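You operate a simulated robot arm through the tools that you are given. There is no shell and no other tool. Be economical: measure what you need, move in short steps, check, and stop when the job is done.

You run a simulated robot arm. Do the job below in one go: nothing can be reset, and whatever is moved stays where it is left.

JOB
Dip the green wafer cup in the berry pan and stand it on the teal mat.
Fine: dip its rim; the lid goes back on the pan; no sprinkles or crumbs on it; leave the red switch. Set down upright: what you pick out.

The check looks at the end state, three seconds after you hand in, the way a careful person would. Anything else that was tipped, shoved, dropped, spilled or broken makes it a failure. Lids that push on must go on centred and level and be pressed home; caps that screw on are set level and turned clockwise until they are tight.

ROBOT AND FRAMES
A 6-joint arm with a two-finger parallel gripper, fixed in place. Base frame: the origin is at the foot of the arm, x ahead of it, y to its left, z up; the work surface is at about z = 0.85. Readings come in m, rad, newtons and seconds.
With the tool pointing down near the work surface it reaches from about 0.36 to 0.76 m from the base axis. Its first joint turns from -1.152 to 1.152 rad. Payload 2.45 kg.
Tool frame: the origin (TCP) lies between the finger pads and is the grasp point; the fingertips stand 0.024 m ahead of it; z points along the fingers, y is the line along which they close. Largest opening 0.068 m; finger width 0.017, thickness 0.01; the body of the gripper, 0.04 by 0.07 m, starts 0.041 m behind the TCP.
Orientation is told as [roll, pitch, yaw] about the base's x, y, z axes, in that order, counted from this pose: with the fingers straight down and closing along the base's y, the tool's x points along the base's -x, its y along +y and its z along -z.

CONTROLS
- The arm moves only by the tool play_rows. Its argument "targets" is a list that holds one entry, the list of rows, each a list of 7 numbers: the shift along the tool's x, y, z in m, then the turn, a rotation vector about the tool's x, y, z in rad, then the finger opening in m, from 0 to 0.068. In form: [[[dx, dy, dz, ax, ay, az, hand], ...]]. A call has 1 to 20 rows; each row is the pose to reach, as a shift and turn from the pose commanded when the call began, along the tool's axes at that moment. A row lasts 0.2 s, in which the tool goes at most 0.05 m and 0.15 rad; a call with a longer step from one row to the next is refused whole, and so is a gripper value outside its range. Where a pose cannot be reached the arm comes as near as it can. A force on the tool above 40 N (or 10 N above the force at the start of the call, whichever is more), or a blocked arm, ends the call early, and 0.2 s more pass. The fingers move at their own pace (about 0.108 m/s each) and stop on an object; they squeeze with about 37 N. The grip force told is the motor's: it shows also when the fingers shut on nothing. Time passes only in rows, and 0.2 s behind the last, so rows that repeat a pose let the fingers close. It gives the time, the measured TCP pose, the force on the tool (base axes), the opening and the grip force at its end, in the units of the frame above (readings bear some noise), with the torque about the TCP (base axes, N m) and any sound that the robot's microphone picked up, and new pictures: "show" is both (left out), scene, wrist or none.
- Cameras (640 x 400 px; columns grow to the right, rows downward): "scene" is fixed at [0.1891, 0.4276, 1.4663]; the picture's right is [-0.58, -0.81, 0.00], its down [-0.48, 0.34, -0.81] and it looks along [0.66, -0.47, -0.59] (base axes); focal length 310 px, centre (320, 200). "wrist" rides on the gripper at [0.084, 0.011, -0.075] in the tool frame; the picture's right is [-0.13, 0.99, 0.00], its down [-0.60, -0.08, -0.79] and it looks along [-0.79, -0.10, 0.61] (tool axes); focal length 251 px, centre (320, 200). There is no depth. A picture from a camera that has moved, and an enlarged one, comes with that camera's place and axes in the base frame and with its lens. The place of the scene camera against the robot may be out by one fixed shift of up to 0.012 m in any direction.
- zoom(camera, box): a new picture of the part [left, top, right, bottom] of that camera's present view, enlarged. The clock stands still meanwhile.
- job_done(): hands the job in; it is judged then, once.

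Go step by step. Nothing tells you positions but the pictures and the camera data: compare them with the known pose of the tool, close in by small moves and look again before you grip or let go. The budget is 120 turns and 200 pictures, counting those below and the enlarged ones. Unless the task says otherwise, let go and move clear before handing in, and close with one line.

The tools are called after ">>>" as a command line: name --argument value ..., lists and objects as JSON in quotes. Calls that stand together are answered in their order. play_rows: Moves the arm, as the interface text tells. Its arguments: {"type":"object","properties":{"targets":{"type":"array","items":{"type":"array","items":{"type":"array","items":{"type":"number"}}}},"show":{"type":"string","enum":["both","scene","wrist","none"]}},"required":["targets"]} The other tools are called the same way: zoom (camera, box) takes an enlarged picture of a part of a camera's view; job_done () hands the job in.

At the start:

```text
t: 0.0
ee_pos: [0.4968, 0.079, 1.2127]
tool_rot: [0.001, -0.001, 0.002]
force: [0.2, 0.5, -0.2]
torque: [-0.01, 0.01, 0.0]
width: 0.0681
finger_force: 0.1
```

scene: 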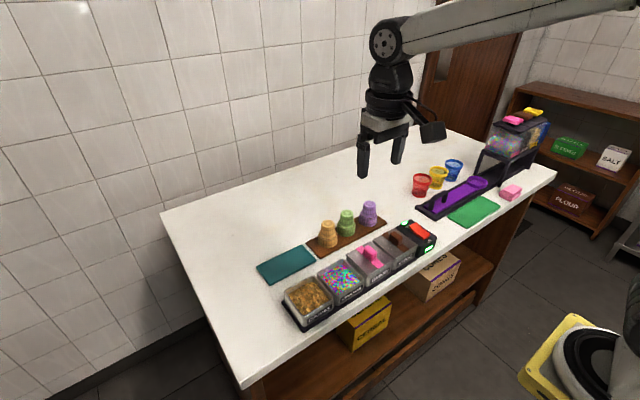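
wrist: 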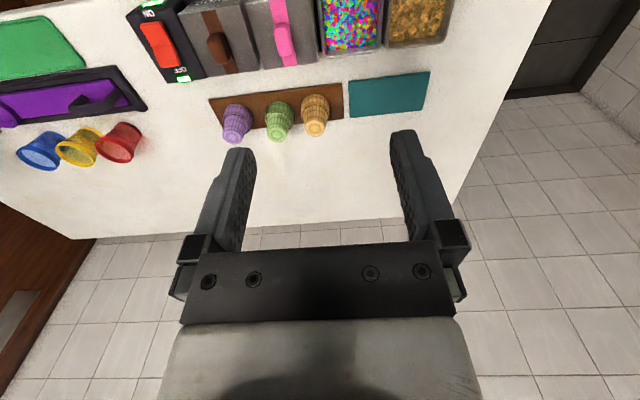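

I see a row of pans (crumbs, sprinkles, pink lid pan, brown lid pan), a switch, three wafer cups on a brown board and a teal mat. I'll zoom in first for detail.

>>> zoom --camera "scene" --box '[240, 180, 460, 340]'

>>> zoom --camera "wrist" --box '[120, 0, 460, 160]'

```text
2.50 times, centred on (350, 260) of scene
camera zoom: at [0.1891, 0.4276, 1.4663], right [-0.58, -0.81, 0.0], down [-0.48, 0.34, -0.81], along [0.66, -0.47, -0.59], focal length 775 px, centre (245, 50)
```

zoom: 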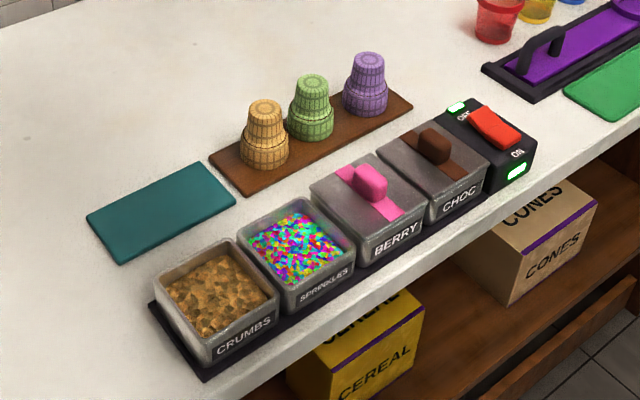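

```text
1.88 times, centred on (290, 80) of wrist
camera zoom: at [0.4124, 0.0894, 1.2877], right [0.13, 0.99, 0.0], down [0.6, -0.08, 0.79], along [0.79, -0.1, -0.61], focal length 473 px, centre (376, 426)
```

zoom: 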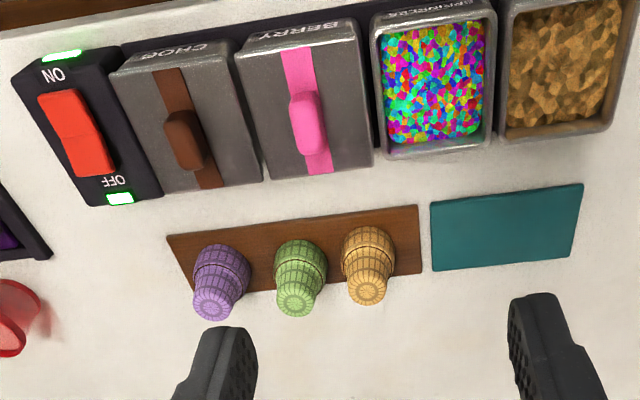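

The cups seem to stand wide end down; the berry pan is near x≈0.54, y≈0.03, with the cups near x≈0.68. I'll move lower for a closer look.

>>> play_rows --targets '[[[0, -0.02, 0.04, 0, 0, 0, 0.068], [0.01, -0.04, 0.08, 0, 0, 0, 0.068], [0.02, -0.06, 0.12, 0, 0, 0, 0.068], [0.02, -0.06, 0.12, 0, 0, 0, 0.068]]]' --show "both"

```text
t: 1.0
ee_pos: [0.4746, 0.018, 1.0925]
tool_rot: [-0.001, -0.002, 0.001]
force: [0.2, -0.1, 0.4]
torque: [0.0, -0.01, 0.02]
width: 0.0678
finger_force: 0.1
camera wrist: at [0.391, 0.0284, 1.1688], right [0.13, 0.99, 0.0], down [0.6, -0.08, 0.79], along [0.79, -0.1, -0.61], focal length 251 px, centre (320, 200)
```

scene: 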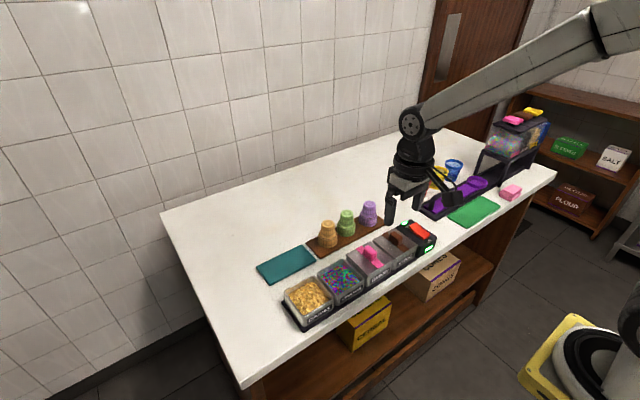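
wrist: 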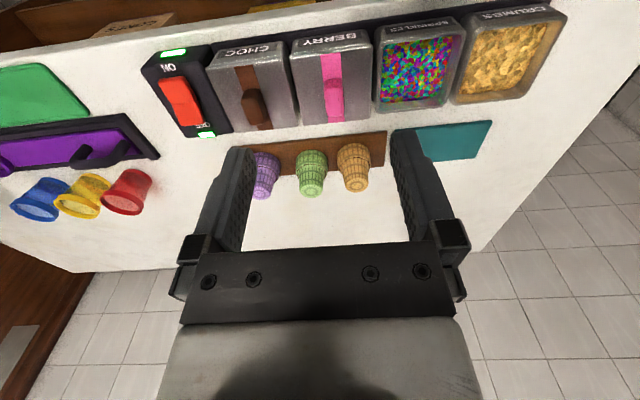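

The berry handle triangulates to about (0.540, 0.026, 0.92). I'll zoom for cup and lid shape.

>>> zoom --camera "wrist" --box '[220, 20, 420, 220]'

>>> zoom --camera "scene" --box '[310, 190, 450, 290]'

```text
2.00 times, centred on (320, 120) of wrist
camera zoom: at [0.391, 0.0284, 1.1688], right [0.13, 0.99, 0.0], down [0.6, -0.08, 0.79], along [0.79, -0.1, -0.61], focal length 503 px, centre (320, 360)
```

zoom: 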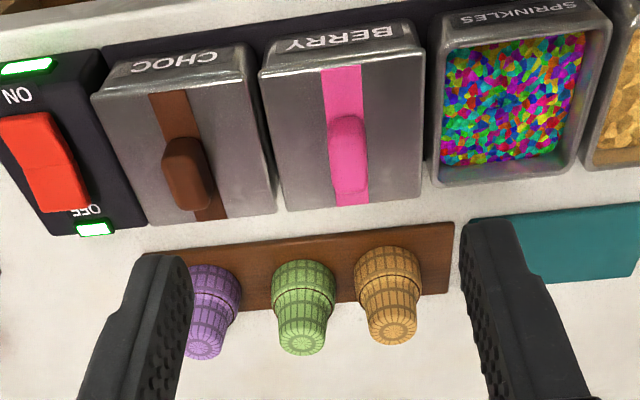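

```text
4.00 times, centred on (380, 240) of scene
camera zoom: at [0.1891, 0.4276, 1.4663], right [-0.58, -0.81, 0.0], down [-0.48, 0.34, -0.81], along [0.66, -0.47, -0.59], focal length 1240 px, centre (80, 40)
```

zoom: 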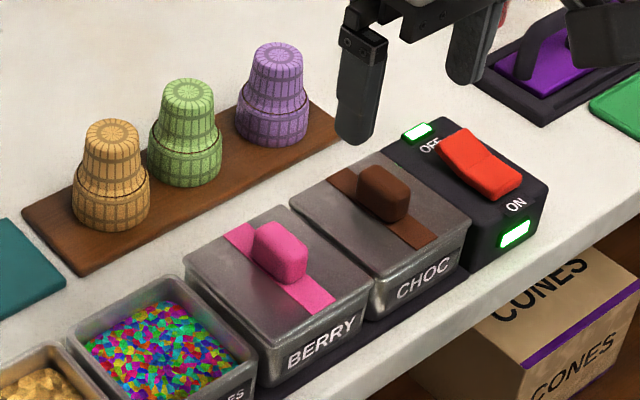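

The lid is about 0.08 m square, centred at (0.538, 0.027), top z≈0.905. Moving above its handle.

>>> play_rows --targets '[[[-0.022, 0.003, 0.03, 0, 0, 0, 0.068], [-0.044, 0.006, 0.07, 0, 0, 0, 0.068], [-0.064, 0.008, 0.11, 0, 0, 0, 0.068], [-0.064, 0.008, 0.11, 0, 0, 0, 0.05]]]' --show "both"

```text
t: 2.0
ee_pos: [0.5391, 0.0256, 0.9814]
tool_rot: [0.0, -0.003, 0.002]
force: [0.0, 0.7, -0.7]
torque: [0.01, -0.01, 0.0]
width: 0.05
finger_force: 0.1
camera wrist: at [0.4543, 0.0367, 1.0576], right [0.13, 0.99, 0.0], down [0.6, -0.08, 0.79], along [0.79, -0.1, -0.61], focal length 251 px, centre (320, 200)
```

scene: 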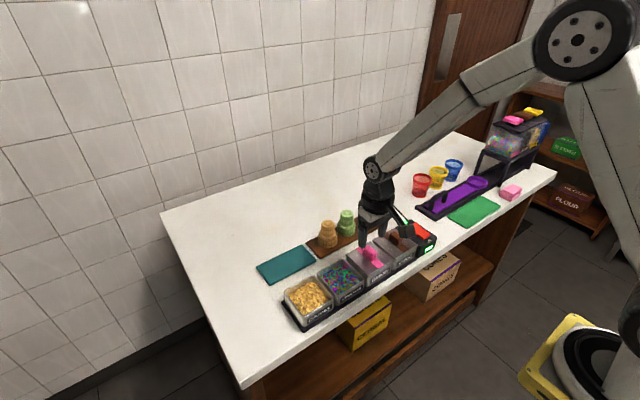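
wrist: 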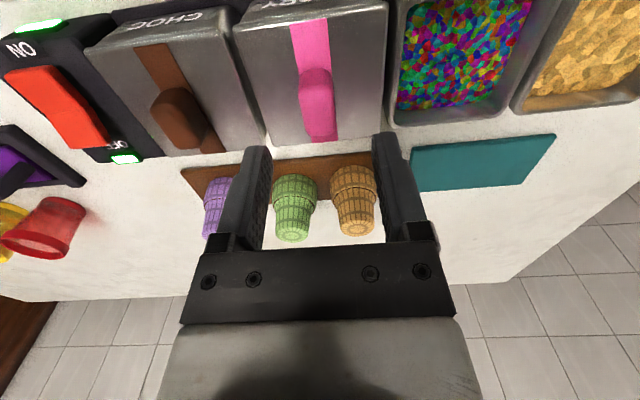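

The handle lies between the fingers. Lowering and closing on it.

>>> play_rows --targets '[[[0, 0, 0.02, 0, 0, 0, 0.05], [0, 0, 0.038, 0, 0, 0, 0.05], [0, 0, 0.048, 0, 0, 0, 0.05], [0, 0, 0.048, 0, 0, 0, 0.05]]]' --show "both"

```text
t: 3.0
ee_pos: [0.5404, 0.0276, 0.9327]
tool_rot: [0.0, -0.002, 0.002]
force: [0.0, -1.1, 0.2]
torque: [0.03, 0.01, 0.0]
width: 0.0498
finger_force: 0.1
camera wrist: at [0.4561, 0.0375, 1.0089], right [0.13, 0.99, 0.0], down [0.6, -0.08, 0.79], along [0.79, -0.1, -0.61], focal length 251 px, centre (320, 200)
```

scene: 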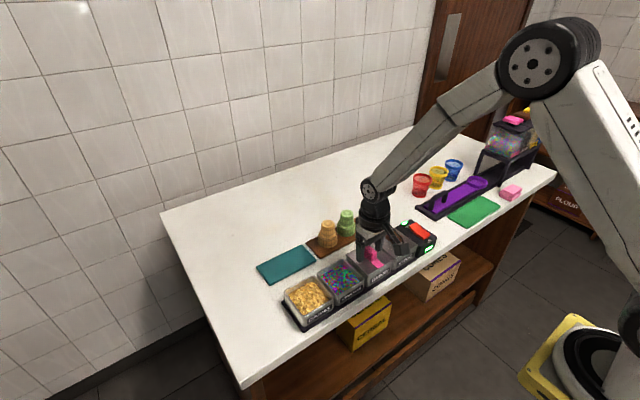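
wrist: 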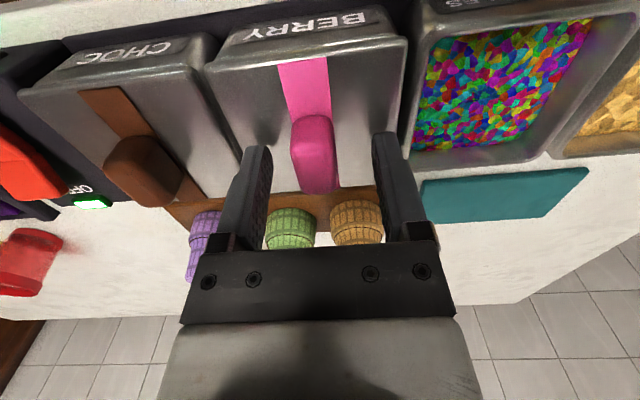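

Aligned. Closing on the handle.

>>> play_rows --targets '[[[0, 0, 0.002, 0, 0, 0, 0.03], [0, 0, 0.002, 0, 0, 0, 0.0], [0, 0, 0.002, 0, 0, 0, 0.0], [0, 0, 0.002, 0, 0, 0, 0.0]]]' --show "none"

>>> play_rows --targets '[[[0, 0, -0.005, 0, 0, 0, 0.0], [0, 0, -0.012, 0, 0, 0, 0.0], [0, 0, -0.02, 0, 0, 0, 0.0], [0, 0, -0.03, 0, 0, 0, 0.0], [0, 0, -0.03, 0, 0, 0, 0.0]]]' --show "both"

```text
t: 4.0
ee_pos: [0.5395, 0.0249, 0.9318]
tool_rot: [0.0, -0.001, 0.001]
force: [-1.4, -32.8, 5.5]
torque: [-0.35, 0.07, 0.04]
width: 0.0192
finger_force: 36.9
```

```text
t: 5.2
ee_pos: [0.5405, 0.028, 0.9617]
tool_rot: [-0.001, -0.002, 0.001]
force: [1.2, -0.4, -0.6]
torque: [-0.03, 0.0, -0.02]
width: 0.0193
finger_force: 36.8
heard: snap
camera wrist: at [0.4564, 0.0378, 1.0374], right [0.13, 0.99, 0.0], down [0.6, -0.08, 0.79], along [0.79, -0.1, -0.61], focal length 251 px, centre (320, 200)
```

scene: 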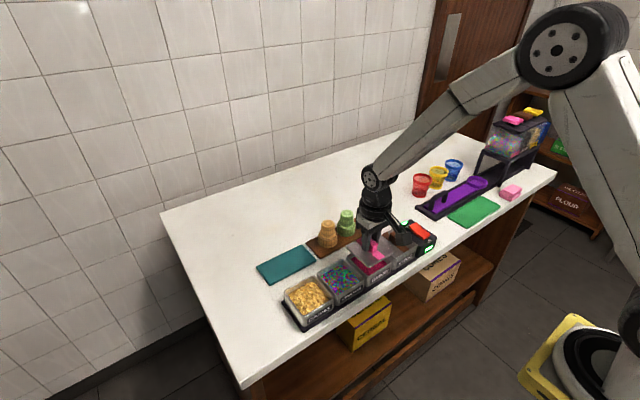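
wrist: 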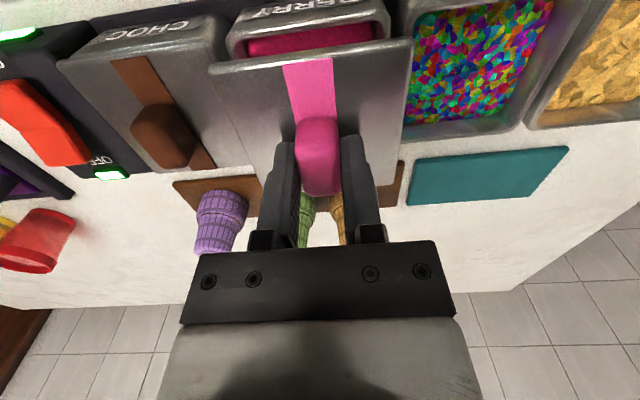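

The lid came off with a snap and berry sauce is visible. I'll lift it clear and carry it to the empty counter near (0.685, -0.21).

>>> play_rows --targets '[[[0, 0, -0.03, 0, 0, 0, 0.0], [0, 0, -0.06, 0, 0, 0, 0.0], [0, 0, -0.06, 0, 0, 0, 0.0], [-0.018, -0.03, -0.06, 0, 0, 0, 0.0], [-0.036, -0.06, -0.06, 0, 0, 0, 0.0], [-0.054, -0.09, -0.06, 0, 0, 0, 0.0], [-0.072, -0.12, -0.06, 0, 0, 0, 0.0], [-0.09, -0.15, -0.06, 0, 0, 0, 0.0], [-0.108, -0.18, -0.06, 0, 0, 0, 0.0], [-0.126, -0.21, -0.06, 0, 0, 0, 0.0], [-0.144, -0.237, -0.06, 0, 0, 0, 0.0], [-0.144, -0.237, -0.06, 0, 0, 0, 0.0]]]' --show "both"

```text
t: 7.8
ee_pos: [0.6874, -0.2123, 1.0193]
tool_rot: [-0.002, -0.001, 0.002]
force: [0.2, 0.2, -0.9]
torque: [-0.01, 0.0, -0.01]
width: 0.0194
finger_force: 36.8
camera wrist: at [0.6035, -0.201, 1.0958], right [0.13, 0.99, 0.0], down [0.6, -0.08, 0.79], along [0.79, -0.1, -0.61], focal length 251 px, centre (320, 200)
```

scene: 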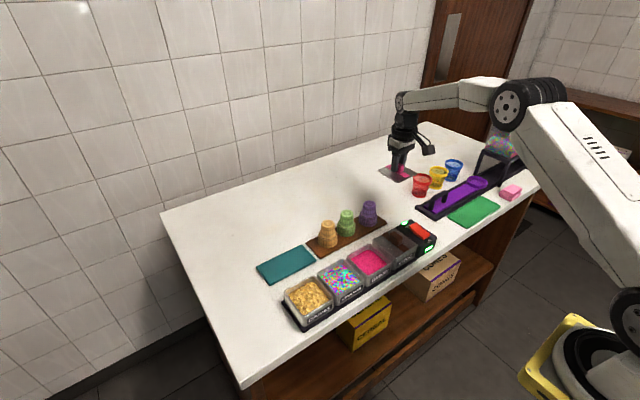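
wrist: 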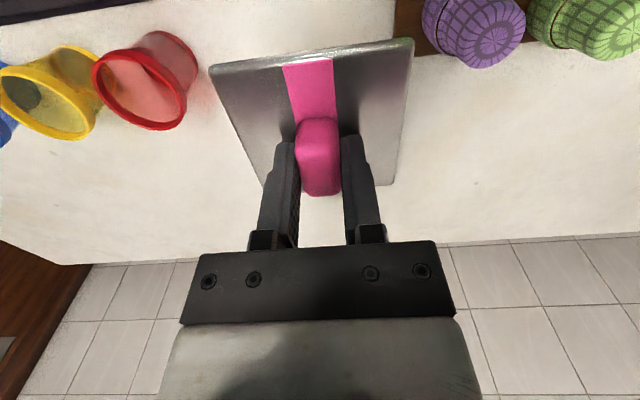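

Area below is clear. Lowering the lid gently.

>>> play_rows --targets '[[[0, 0, 0.03, 0, 0, 0, 0.0], [0, 0, 0.06, 0, 0, 0, 0.0], [0, 0, 0.09, 0, 0, 0, 0.0], [0, 0, 0.108, 0, 0, 0, 0.0], [0, 0, 0.112, 0, 0, 0, 0.0], [0, 0, 0.116, 0, 0, 0, 0.0], [0, 0, 0.116, 0, 0, 0, 0.0]]]' --show "wrist"

```text
t: 9.4
ee_pos: [0.6865, -0.2099, 0.9059]
tool_rot: [0.001, 0.0, 0.003]
force: [0.3, 0.0, -0.1]
torque: [0.02, 0.0, 0.02]
width: 0.0193
finger_force: 36.7
camera wrist: at [0.6016, -0.1998, 0.9822], right [0.13, 0.99, 0.0], down [0.6, -0.08, 0.79], along [0.79, -0.1, -0.61], focal length 251 px, centre (320, 200)
```

wrist: 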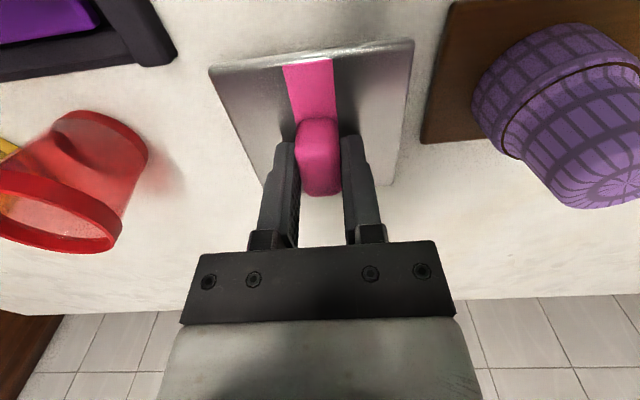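

>>> play_rows --targets '[[[0, 0, 0.004, 0, 0, 0, 0.0], [0, 0, 0.008, 0, 0, 0, 0.0], [0, 0, 0.01, 0, 0, 0, 0.0], [0, 0, 0.012, 0, 0, 0, 0.0], [0, 0, 0.012, 0, 0, 0, 0.0]]]' --show "none"

```text
t: 10.6
ee_pos: [0.6843, -0.2092, 0.8939]
tool_rot: [0.001, -0.002, 0.001]
force: [-0.7, 0.9, -0.2]
torque: [-0.02, -0.01, 0.01]
width: 0.0191
finger_force: 36.4
```

No contact yet; continuing down in 2 mm steps.

>>> play_rows --targets '[[[0, 0, 0.002, 0, 0, 0, 0.0], [0, 0, 0.004, 0, 0, 0, 0.0], [0, 0, 0.006, 0, 0, 0, 0.0], [0, 0, 0.006, 0, 0, 0, 0.0]]]' --show "wrist"

```text
t: 11.6
ee_pos: [0.6872, -0.2088, 0.8916]
tool_rot: [-0.003, -0.005, 0.003]
force: [-7.1, 2.4, 22.0]
torque: [0.08, 0.58, -0.01]
width: 0.0192
finger_force: 36.8
camera wrist: at [0.602, -0.1994, 0.9666], right [0.13, 0.99, 0.0], down [0.6, -0.08, 0.8], along [0.79, -0.1, -0.61], focal length 251 px, centre (320, 200)
```

wrist: 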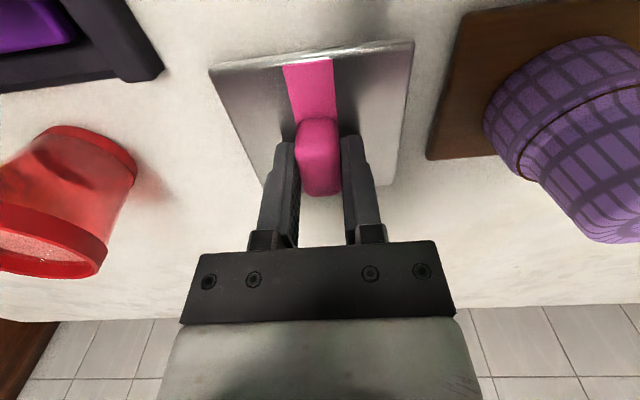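

Contact felt (22 N) at TCP z≈0.892. Easing off and releasing.

>>> play_rows --targets '[[[0, 0, -0.003, 0, 0, 0, 0.0], [0, 0, -0.003, 0, 0, 0, 0.03], [0, 0, -0.003, 0, 0, 0, 0.045], [0, 0, -0.003, 0, 0, 0, 0.045], [0, 0, -0.02, 0, 0, 0, 0.045], [0, 0, -0.06, 0, 0, 0, 0.05], [0, 0, -0.1, 0, 0, 0, 0.068], [0, 0, -0.13, 0, 0, 0, 0.068]]]' --show "both"

```text
t: 13.4
ee_pos: [0.6849, -0.2095, 1.0164]
tool_rot: [0.001, -0.002, 0.001]
force: [0.1, 0.6, 0.0]
torque: [0.01, -0.01, -0.01]
width: 0.0681
finger_force: 0.1
camera wrist: at [0.6006, -0.1985, 1.0928], right [0.13, 0.99, 0.0], down [0.6, -0.08, 0.79], along [0.79, -0.1, -0.61], focal length 251 px, centre (320, 200)
```

scene: 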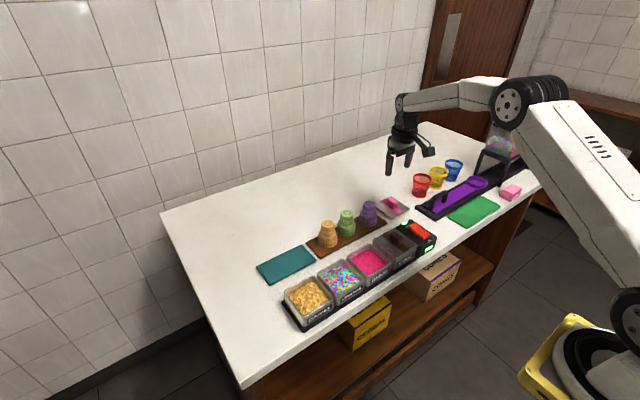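
wrist: 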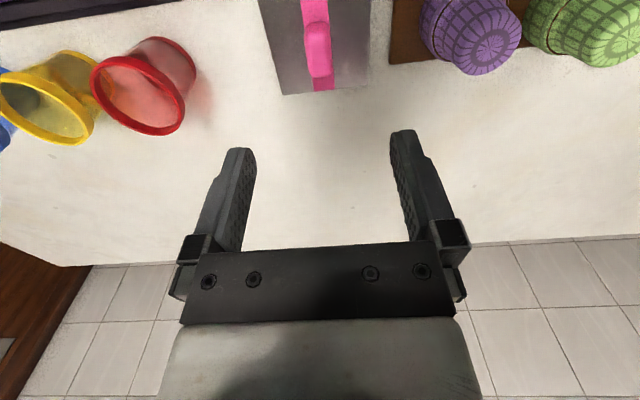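

The lid rests on the counter. Moving to view the green cup.

>>> play_rows --targets '[[[0.017, 0.038, -0.01, 0, 0, 0, 0.068], [0.034, 0.076, -0.02, 0, 0, 0, 0.068], [0.051, 0.114, -0.035, 0, 0, 0, 0.068], [0.068, 0.152, -0.035, 0, 0, 0, 0.068], [0.085, 0.19, -0.035, 0, 0, 0, 0.068], [0.085, 0.19, -0.035, 0, 0, 0, 0.068]]]' --show "both"

>>> zoom --camera "wrist" --box '[220, 40, 420, 165]'

>>> zoom --camera "scene" --box '[310, 180, 450, 290]'

```text
t: 14.8
ee_pos: [0.6008, -0.0214, 1.0534]
tool_rot: [0.0, -0.003, 0.002]
force: [-0.2, 0.3, 0.4]
torque: [0.02, 0.03, 0.03]
width: 0.068
finger_force: 0.1
camera wrist: at [0.516, -0.0109, 1.1296], right [0.13, 0.99, 0.0], down [0.6, -0.08, 0.79], along [0.79, -0.1, -0.61], focal length 251 px, centre (320, 200)
```

scene: 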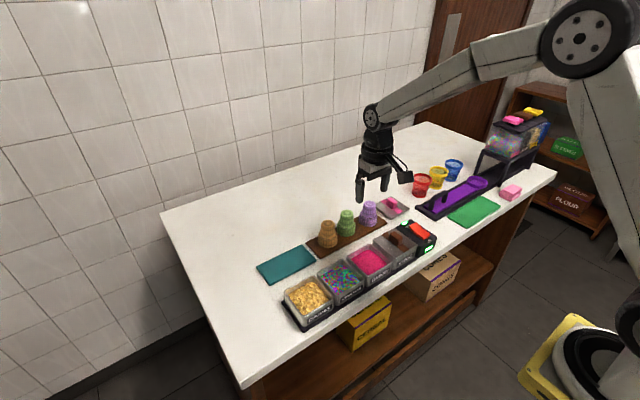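
wrist: 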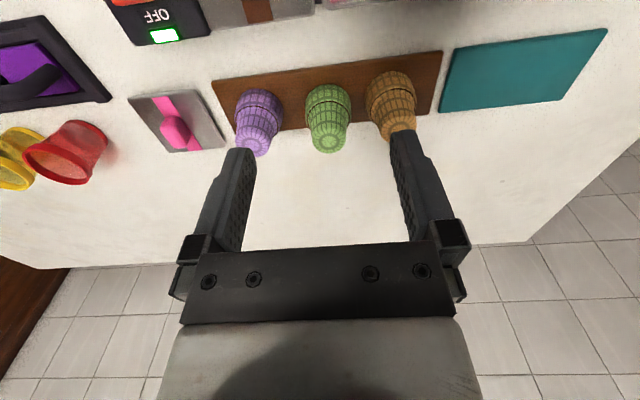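

```text
3.20 times, centred on (320, 102) of wrist
camera zoom: at [0.516, -0.0109, 1.1296], right [0.13, 0.99, 0.0], down [0.6, -0.08, 0.79], along [0.79, -0.1, -0.61], focal length 805 px, centre (320, 512)
```

zoom: 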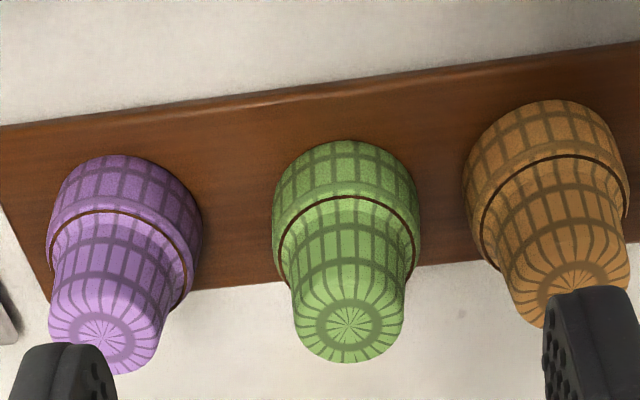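

```text
3.64 times, centred on (380, 235) of scene
camera zoom: at [0.1891, 0.4276, 1.4663], right [-0.58, -0.81, 0.0], down [-0.48, 0.34, -0.81], along [0.66, -0.47, -0.59], focal length 1127 px, centre (102, 73)
```

zoom: 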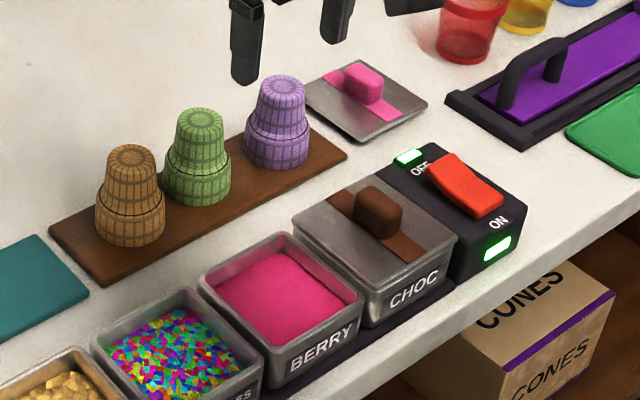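

The green cup is near (0.69, -0.023), top z≈0.91, narrow part about 0.035 across. Moving above it for a closer alignment.

>>> play_rows --targets '[[[-0.04, -0.002, 0.02, 0, 0, 0, 0.058], [-0.07, -0.004, 0.05, 0, 0, 0, 0.058], [-0.085, -0.004, 0.08, 0, 0, 0, 0.058], [-0.085, -0.004, 0.08, 0, 0, 0, 0.058]]]' --show "both"

>>> zoom --camera "wrist" --box '[200, 40, 440, 190]'

>>> zoom --camera "scene" --box '[300, 160, 440, 260]'

```text
t: 15.8
ee_pos: [0.6869, -0.025, 0.9728]
tool_rot: [0.001, -0.002, 0.001]
force: [-0.2, -1.5, 0.4]
torque: [0.01, 0.0, 0.04]
width: 0.0581
finger_force: 0.0
camera wrist: at [0.6019, -0.0148, 1.0492], right [0.13, 0.99, 0.0], down [0.6, -0.08, 0.79], along [0.79, -0.1, -0.61], focal length 251 px, centre (320, 200)
```

scene: 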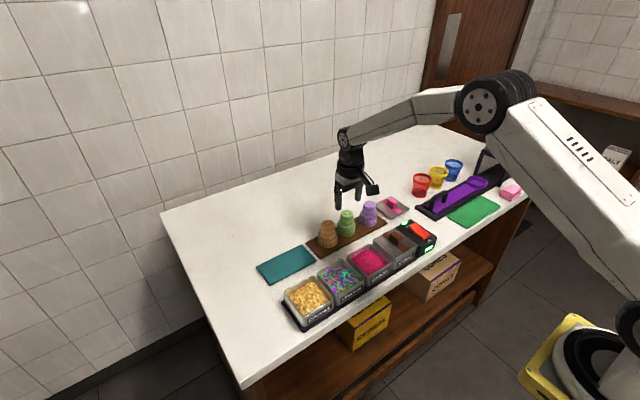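
wrist: 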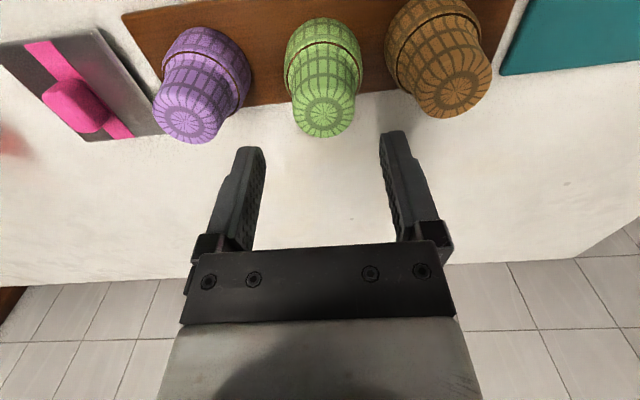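

```text
2.67 times, centred on (320, 115) of wrist
camera zoom: at [0.6019, -0.0148, 1.0492], right [0.13, 0.99, 0.0], down [0.6, -0.08, 0.79], along [0.79, -0.1, -0.61], focal length 670 px, centre (320, 427)
```

zoom: 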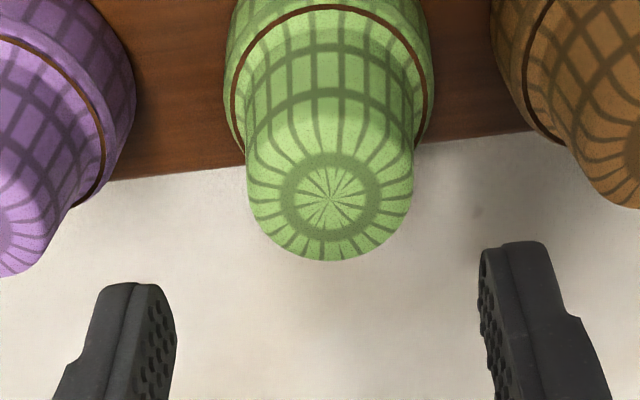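

```text
4.00 times, centred on (370, 210) of scene
camera zoom: at [0.1891, 0.4276, 1.4663], right [-0.58, -0.81, 0.0], down [-0.48, 0.34, -0.81], along [0.66, -0.47, -0.59], focal length 1240 px, centre (120, 160)
```

zoom: 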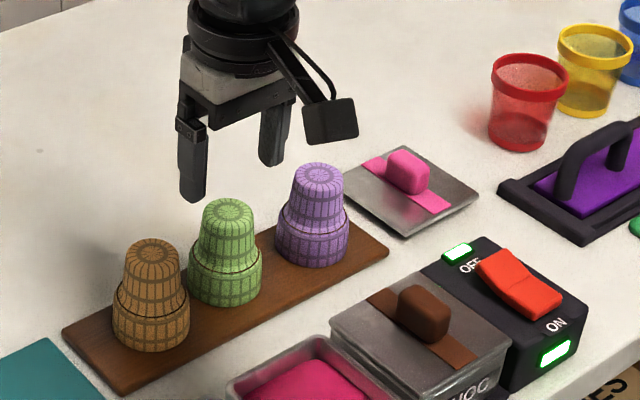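

Refined: cup axis about (0.691, -0.0245), top z≈0.912. Lowering partway with a 6 mm forward shift, then check.

>>> play_rows --targets '[[[-0.006, 0, 0.0, 0, 0, 0, 0.058], [-0.006, 0, 0.025, 0, 0, 0, 0.058], [-0.006, 0, 0.04, 0, 0, 0, 0.058], [-0.006, 0, 0.04, 0, 0, 0, 0.058]]]' --show "both"

>>> zoom --camera "scene" --box '[300, 160, 440, 260]'

```text
t: 16.8
ee_pos: [0.6917, -0.0239, 0.9334]
tool_rot: [0.001, 0.0, 0.002]
force: [-0.3, -0.4, 0.3]
torque: [-0.02, 0.0, 0.02]
width: 0.0579
finger_force: 0.0
camera wrist: at [0.6073, -0.0136, 1.0098], right [0.13, 0.99, 0.0], down [0.6, -0.08, 0.79], along [0.79, -0.1, -0.61], focal length 251 px, centre (320, 200)
```

scene: 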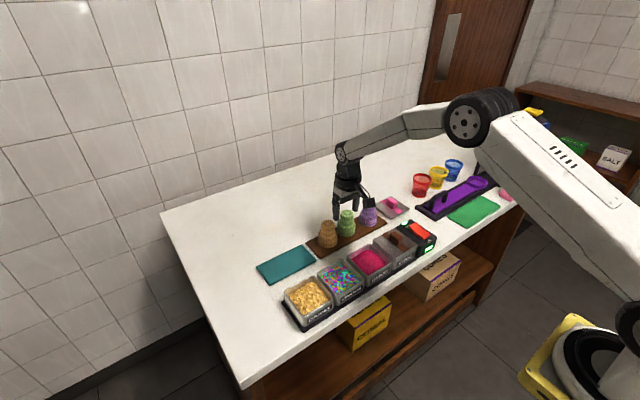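
wrist: 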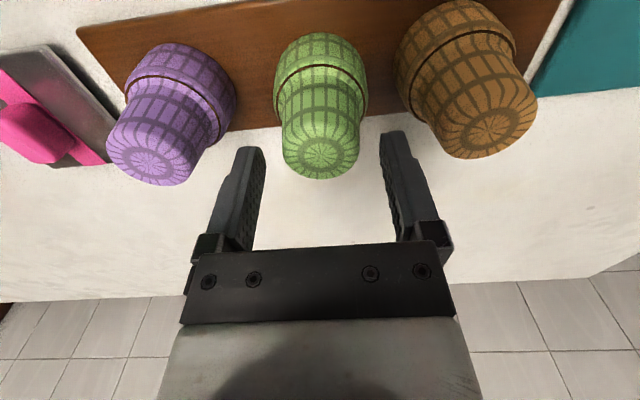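

```text
4.00 times, centred on (370, 210) of scene
camera zoom: at [0.1891, 0.4276, 1.4663], right [-0.58, -0.81, 0.0], down [-0.48, 0.34, -0.81], along [0.66, -0.47, -0.59], focal length 1240 px, centre (120, 160)
```

zoom: 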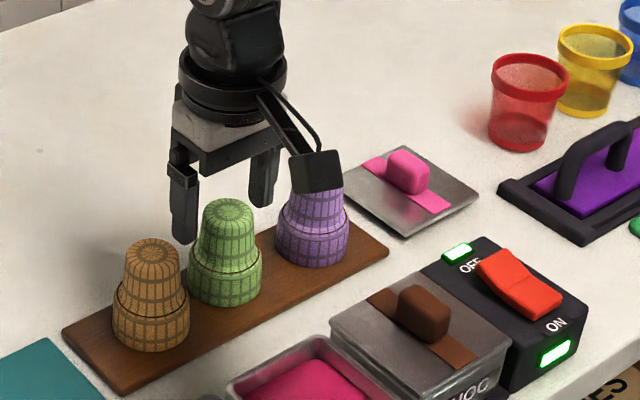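

Alignment looks good in y, slightly short in x. Lowering to grip height with tips above the rim shoulder.

>>> play_rows --targets '[[[-0.003, 0, 0.006, 0, 0, 0, 0.058], [-0.003, 0, 0.012, 0, 0, 0, 0.058], [-0.003, 0, 0.018, 0, 0, 0, 0.058], [-0.003, 0, 0.018, 0, 0, 0, 0.058]]]' --show "both"

>>> zoom --camera "scene" --box '[310, 180, 394, 240]'

>>> zoom --camera "wrist" --box '[200, 40, 440, 210]'

```text
t: 17.8
ee_pos: [0.6953, -0.0245, 0.9139]
tool_rot: [0.0, -0.001, 0.002]
force: [-0.5, -0.7, -0.5]
torque: [0.01, 0.0, 0.02]
width: 0.0582
finger_force: 0.0
camera wrist: at [0.6107, -0.0143, 0.9913], right [0.13, 0.99, 0.0], down [0.6, -0.08, 0.79], along [0.79, -0.1, -0.61], focal length 251 px, centre (320, 200)
```

scene: 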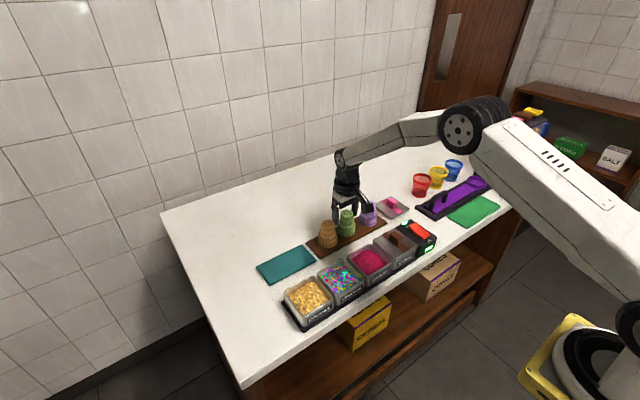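
wrist: 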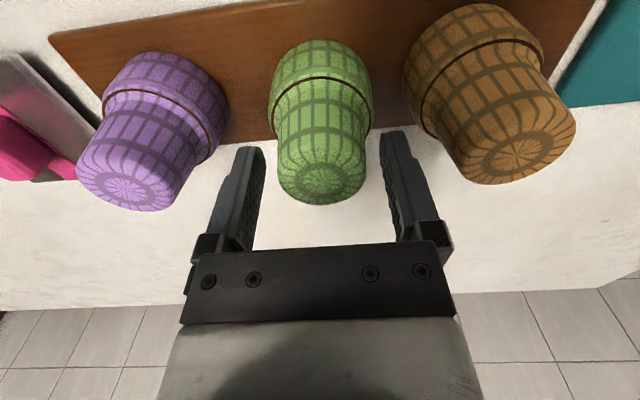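

```text
6.67 times, centred on (352, 210) of scene
camera zoom: at [0.1891, 0.4276, 1.4663], right [-0.58, -0.81, 0.0], down [-0.48, 0.34, -0.81], along [0.66, -0.47, -0.59], focal length 2066 px, centre (107, 133)
```

zoom: 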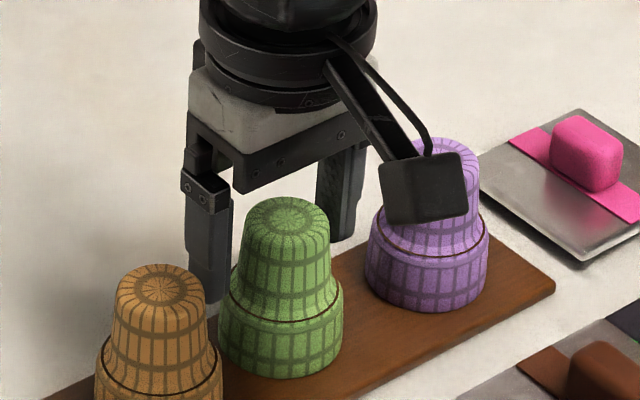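

```text
2.35 times, centred on (320, 125) of wrist
camera zoom: at [0.6107, -0.0143, 0.9913], right [0.13, 0.99, 0.0], down [0.6, -0.08, 0.79], along [0.79, -0.1, -0.61], focal length 592 px, centre (320, 376)
```

zoom: 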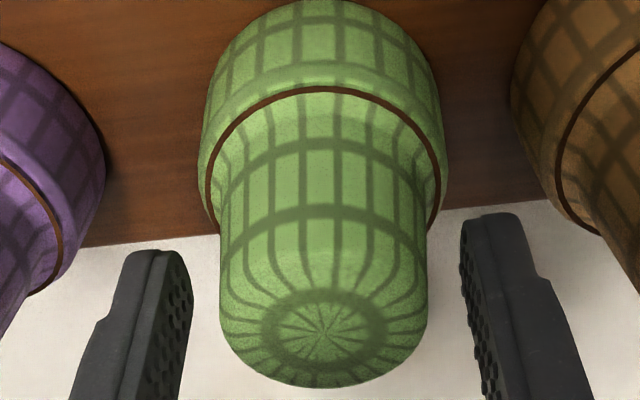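

Consistent triangulation across all views now gives the cup at (0.685, -0.024), top z≈0.923. I'm 9 mm too far in x; shifting back and closing.

>>> play_rows --targets '[[[0.005, 0, 0, 0, 0, 0, 0.058], [0.009, 0, 0, 0, 0, 0, 0.058], [0.009, 0, 0, 0, 0, 0, 0.058]]]' --show "none"

>>> zoom --camera "scene" --box '[310, 180, 394, 240]'

```text
t: 18.6
ee_pos: [0.6853, -0.0238, 0.9151]
tool_rot: [-0.002, -0.003, 0.001]
force: [-0.7, 1.2, -0.3]
torque: [-0.01, -0.02, -0.01]
width: 0.0581
finger_force: 0.0
```

```text
6.67 times, centred on (352, 210) of scene
camera zoom: at [0.1891, 0.4276, 1.4663], right [-0.58, -0.81, 0.0], down [-0.48, 0.34, -0.81], along [0.66, -0.47, -0.59], focal length 2066 px, centre (107, 133)
```

zoom: 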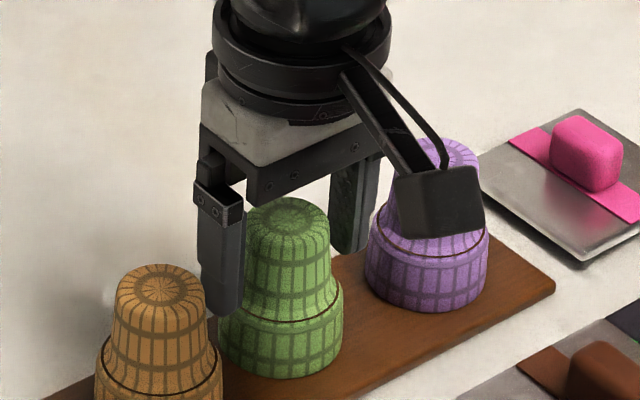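

Fingers now straddle the cup, tips about 8 mm above the shoulder. Closing gradually to watch the grip force on the wafer.

>>> play_rows --targets '[[[0, 0, 0, 0, 0, 0, 0.044], [0, 0, 0, 0, 0, 0, 0.04], [0, 0, 0, 0, 0, 0, 0.038], [0, 0, 0, 0, 0, 0, 0.038]]]' --show "none"

```text
t: 19.6
ee_pos: [0.6863, -0.0241, 0.9148]
tool_rot: [0.001, -0.001, 0.002]
force: [0.0, 0.5, 0.0]
torque: [-0.03, -0.02, -0.01]
width: 0.0392
finger_force: 0.6
```

>>> play_rows --targets '[[[0, 0, 0, 0, 0, 0, 0.037], [0, 0, 0, 0, 0, 0, 0.036], [0, 0, 0, 0, 0, 0, 0.036]]]' --show "none"

```text
t: 20.4
ee_pos: [0.6864, -0.0235, 0.9153]
tool_rot: [0.0, 0.0, 0.002]
force: [-0.2, -0.8, -0.2]
torque: [-0.01, 0.01, 0.0]
width: 0.0377
finger_force: 13.1
```

Held at 0.0377 m with 13 N. Tightening slightly and lifting.

>>> play_rows --targets '[[[0, 0, 0, 0, 0, 0, 0.035], [0, 0, 0, 0, 0, 0, 0.035], [0, 0, -0.01, 0, 0, 0, 0.035], [0, 0, -0.03, 0, 0, 0, 0.035], [0, 0, -0.06, 0, 0, 0, 0.035], [0, 0, -0.085, 0, 0, 0, 0.035], [0, 0, -0.085, 0, 0, 0, 0.035]]]' --show "both"

>>> zoom --camera "scene" --box '[290, 130, 430, 250]'

```text
t: 22.0
ee_pos: [0.6843, -0.0245, 0.9994]
tool_rot: [-0.001, -0.001, 0.001]
force: [-0.5, -0.2, 0.4]
torque: [0.04, -0.02, -0.01]
width: 0.0375
finger_force: 14.2
camera wrist: at [0.6009, -0.0134, 1.0757], right [0.13, 0.99, 0.0], down [0.6, -0.08, 0.79], along [0.79, -0.1, -0.61], focal length 251 px, centre (320, 200)
```

scene: 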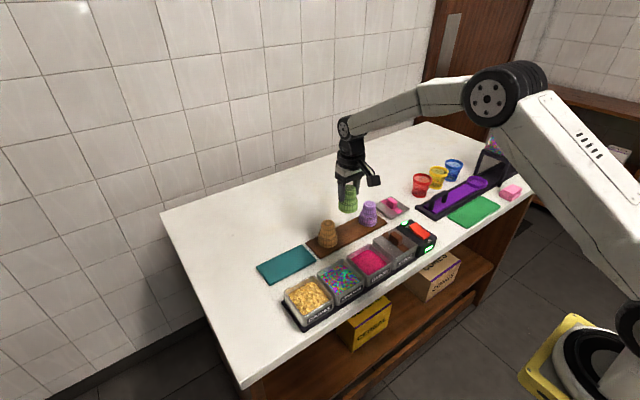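
wrist: 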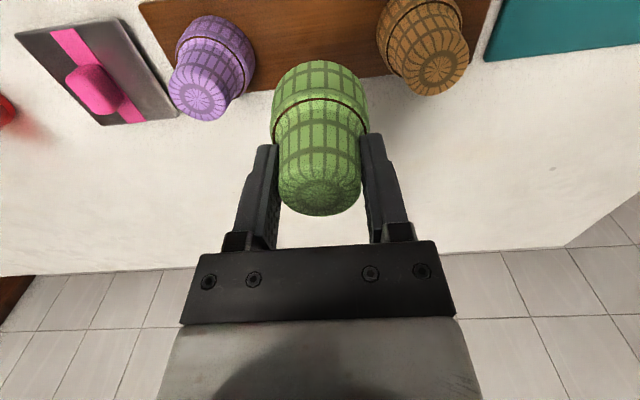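

```text
3.33 times, centred on (360, 190) of scene
camera zoom: at [0.1891, 0.4276, 1.4663], right [-0.58, -0.81, 0.0], down [-0.48, 0.34, -0.81], along [0.66, -0.47, -0.59], focal length 1033 px, centre (187, 233)
```

zoom: 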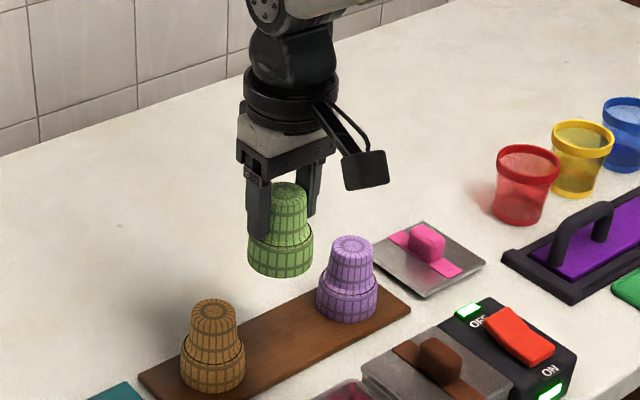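

Cup is held straight. Moving it above the berry pan centre (~0.5385, 0.025).

>>> play_rows --targets '[[[0.02, 0.012, -0.012, 0, 0, 0, 0.035], [0.05, 0.03, -0.012, 0, 0, 0, 0.035], [0.08, 0.049, -0.012, 0, 0, 0, 0.035], [0.11, 0.049, -0.012, 0, 0, 0, 0.035], [0.135, 0.049, -0.012, 0, 0, 0, 0.035], [0.146, 0.049, -0.012, 0, 0, 0, 0.035], [0.146, 0.049, 0.01, 0, 0, 0, 0.035], [0.146, 0.049, 0.02, 0, 0, 0, 0.035], [0.146, 0.049, 0.02, 0, 0, 0, 0.035]]]' --show "both"

>>> zoom --camera "scene" --box '[320, 200, 430, 290]'

>>> zoom --camera "wrist" --box '[200, 0, 440, 220]'

```text
t: 24.0
ee_pos: [0.5401, 0.0248, 0.98]
tool_rot: [-0.001, 0.001, 0.001]
force: [0.7, 0.1, 0.0]
torque: [0.0, -0.02, 0.02]
width: 0.0374
finger_force: 14.3
camera wrist: at [0.4549, 0.0346, 1.0571], right [0.13, 0.99, 0.0], down [0.6, -0.08, 0.79], along [0.79, -0.1, -0.61], focal length 251 px, centre (320, 200)
```

scene: 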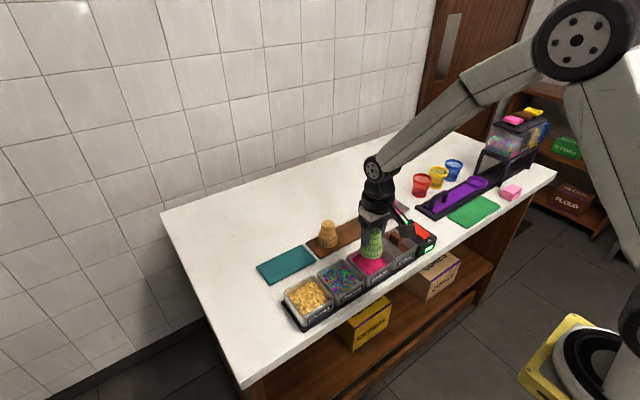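
wrist: 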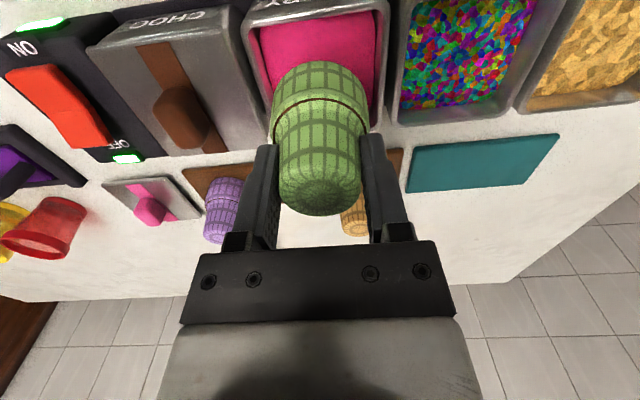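

```text
4.44 times, centred on (375, 245) of scene
camera zoom: at [0.1891, 0.4276, 1.4663], right [-0.58, -0.81, 0.0], down [-0.48, 0.34, -0.81], along [0.66, -0.47, -0.59], focal length 1377 px, centre (76, 0)
```

zoom: 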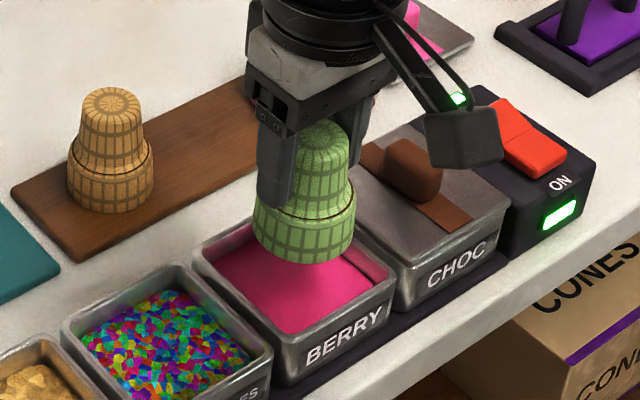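

```text
1.82 times, centred on (320, 110) of wrist
camera zoom: at [0.4549, 0.0346, 1.0571], right [0.13, 0.99, 0.0], down [0.6, -0.08, 0.79], along [0.79, -0.1, -0.61], focal length 457 px, centre (320, 364)
```

zoom: 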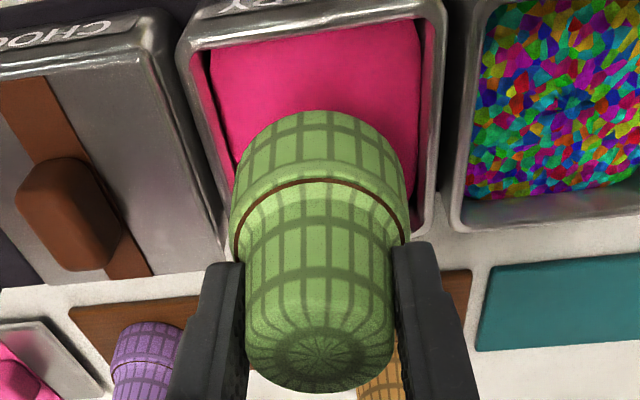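

Cup is over the pan; sauce about 1 cm below the pan rim. Lowering to just about rim level to check clearance.

>>> play_rows --targets '[[[-0.002, 0.001, 0.01, 0, 0, 0, 0.035], [-0.002, 0.001, 0.02, 0, 0, 0, 0.035], [-0.002, 0.001, 0.026, 0, 0, 0, 0.035], [-0.002, 0.001, 0.026, 0, 0, 0, 0.035]]]' --show "none"

>>> zoom --camera "scene" --box '[330, 210, 414, 280]'

>>> zoom --camera "wrist" --box '[200, 0, 440, 220]'

```text
t: 25.0
ee_pos: [0.5416, 0.026, 0.9533]
tool_rot: [0.0, -0.002, 0.003]
force: [0.5, 1.0, -0.5]
torque: [0.04, -0.01, 0.0]
width: 0.0375
finger_force: 14.1
```

```text
5.71 times, centred on (372, 245) of scene
camera zoom: at [0.1891, 0.4276, 1.4663], right [-0.58, -0.81, 0.0], down [-0.48, 0.34, -0.81], along [0.66, -0.47, -0.59], focal length 1771 px, centre (23, -57)
```

zoom: 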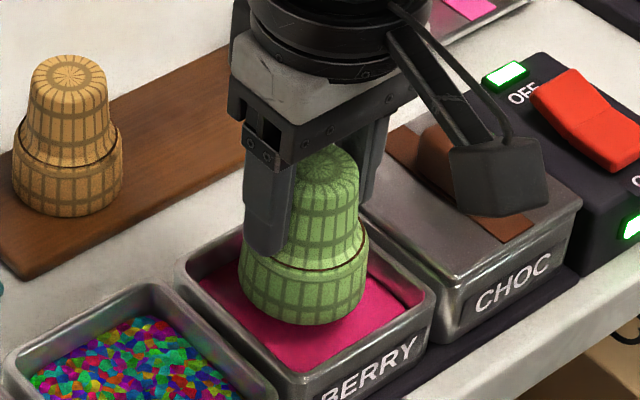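

```text
1.82 times, centred on (320, 110) of wrist
camera zoom: at [0.4576, 0.0361, 1.0297], right [0.13, 0.99, 0.0], down [0.6, -0.08, 0.79], along [0.79, -0.1, -0.61], focal length 457 px, centre (320, 364)
```

zoom: 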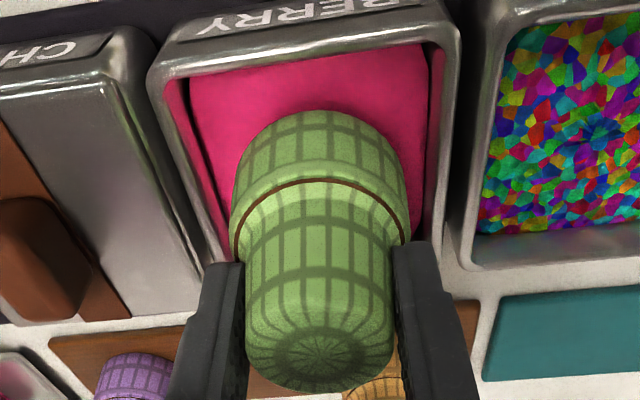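

Centred with clearance on all sides. Lowering toward the sauce.

>>> play_rows --targets '[[[0, 0, 0.004, 0, 0, 0, 0.035], [0, 0, 0.008, 0, 0, 0, 0.035], [0, 0, 0.012, 0, 0, 0, 0.035], [0, 0, 0.012, 0, 0, 0, 0.035]]]' --show "none"

>>> zoom --camera "scene" --box '[330, 210, 414, 280]'

>>> zoom --camera "wrist" --box '[200, 0, 440, 220]'

```text
t: 26.0
ee_pos: [0.5419, 0.0252, 0.9406]
tool_rot: [0.001, -0.001, 0.001]
force: [0.3, 1.3, -0.2]
torque: [-0.01, 0.0, 0.0]
width: 0.0375
finger_force: 14.4
```

```text
5.71 times, centred on (372, 245) of scene
camera zoom: at [0.1891, 0.4276, 1.4663], right [-0.58, -0.81, 0.0], down [-0.48, 0.34, -0.81], along [0.66, -0.47, -0.59], focal length 1771 px, centre (23, -57)
```

zoom: 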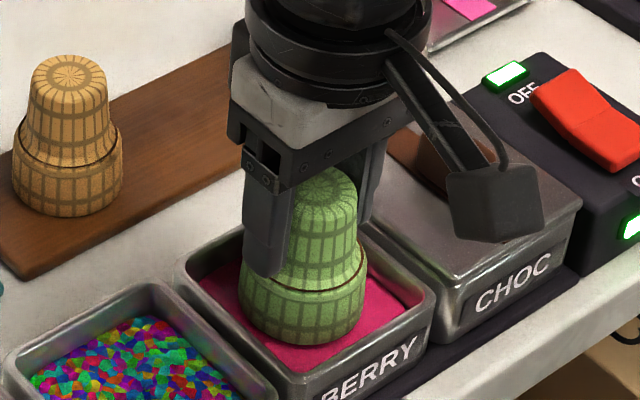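

```text
1.82 times, centred on (320, 110) of wrist
camera zoom: at [0.4573, 0.0354, 1.0173], right [0.13, 0.99, 0.0], down [0.6, -0.08, 0.79], along [0.79, -0.1, -0.61], focal length 457 px, centre (320, 364)
```

zoom: 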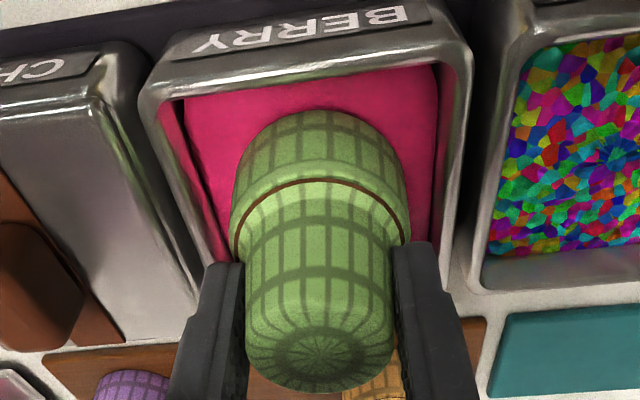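

Still touching nothing. Continuing down in small steps.

>>> play_rows --targets '[[[0, 0, 0.003, 0, 0, 0, 0.035], [0, 0, 0.006, 0, 0, 0, 0.035], [0, 0, 0.009, 0, 0, 0, 0.035], [0, 0, 0.009, 0, 0, 0, 0.035]]]' --show "none"

>>> zoom --camera "scene" --box '[330, 210, 414, 280]'

>>> zoom --camera "wrist" --box '[200, 0, 440, 220]'

```text
t: 27.0
ee_pos: [0.5418, 0.0254, 0.9324]
tool_rot: [-0.001, -0.003, 0.0]
force: [0.5, -0.3, -0.2]
torque: [-0.01, 0.0, -0.04]
width: 0.0374
finger_force: 13.7
```

```text
5.71 times, centred on (372, 245) of scene
camera zoom: at [0.1891, 0.4276, 1.4663], right [-0.58, -0.81, 0.0], down [-0.48, 0.34, -0.81], along [0.66, -0.47, -0.59], focal length 1771 px, centre (23, -57)
```

zoom: 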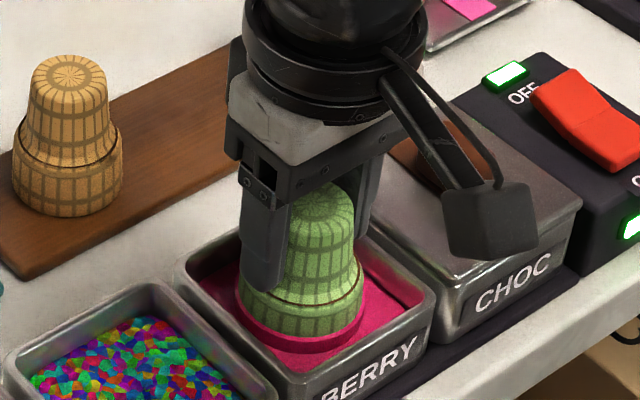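

```text
1.82 times, centred on (320, 110) of wrist
camera zoom: at [0.4576, 0.0358, 1.0087], right [0.13, 0.99, 0.0], down [0.6, -0.08, 0.79], along [0.79, -0.1, -0.61], focal length 457 px, centre (320, 364)
```

zoom: 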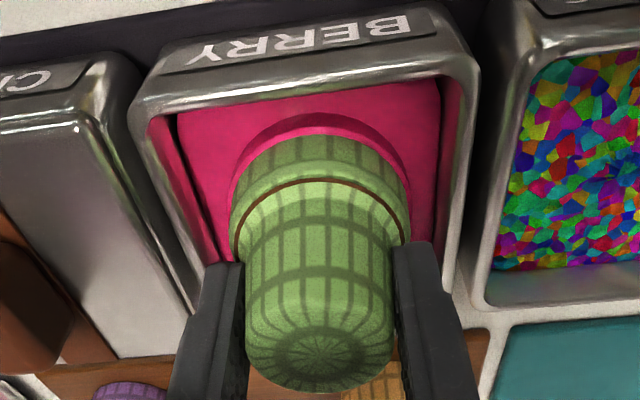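

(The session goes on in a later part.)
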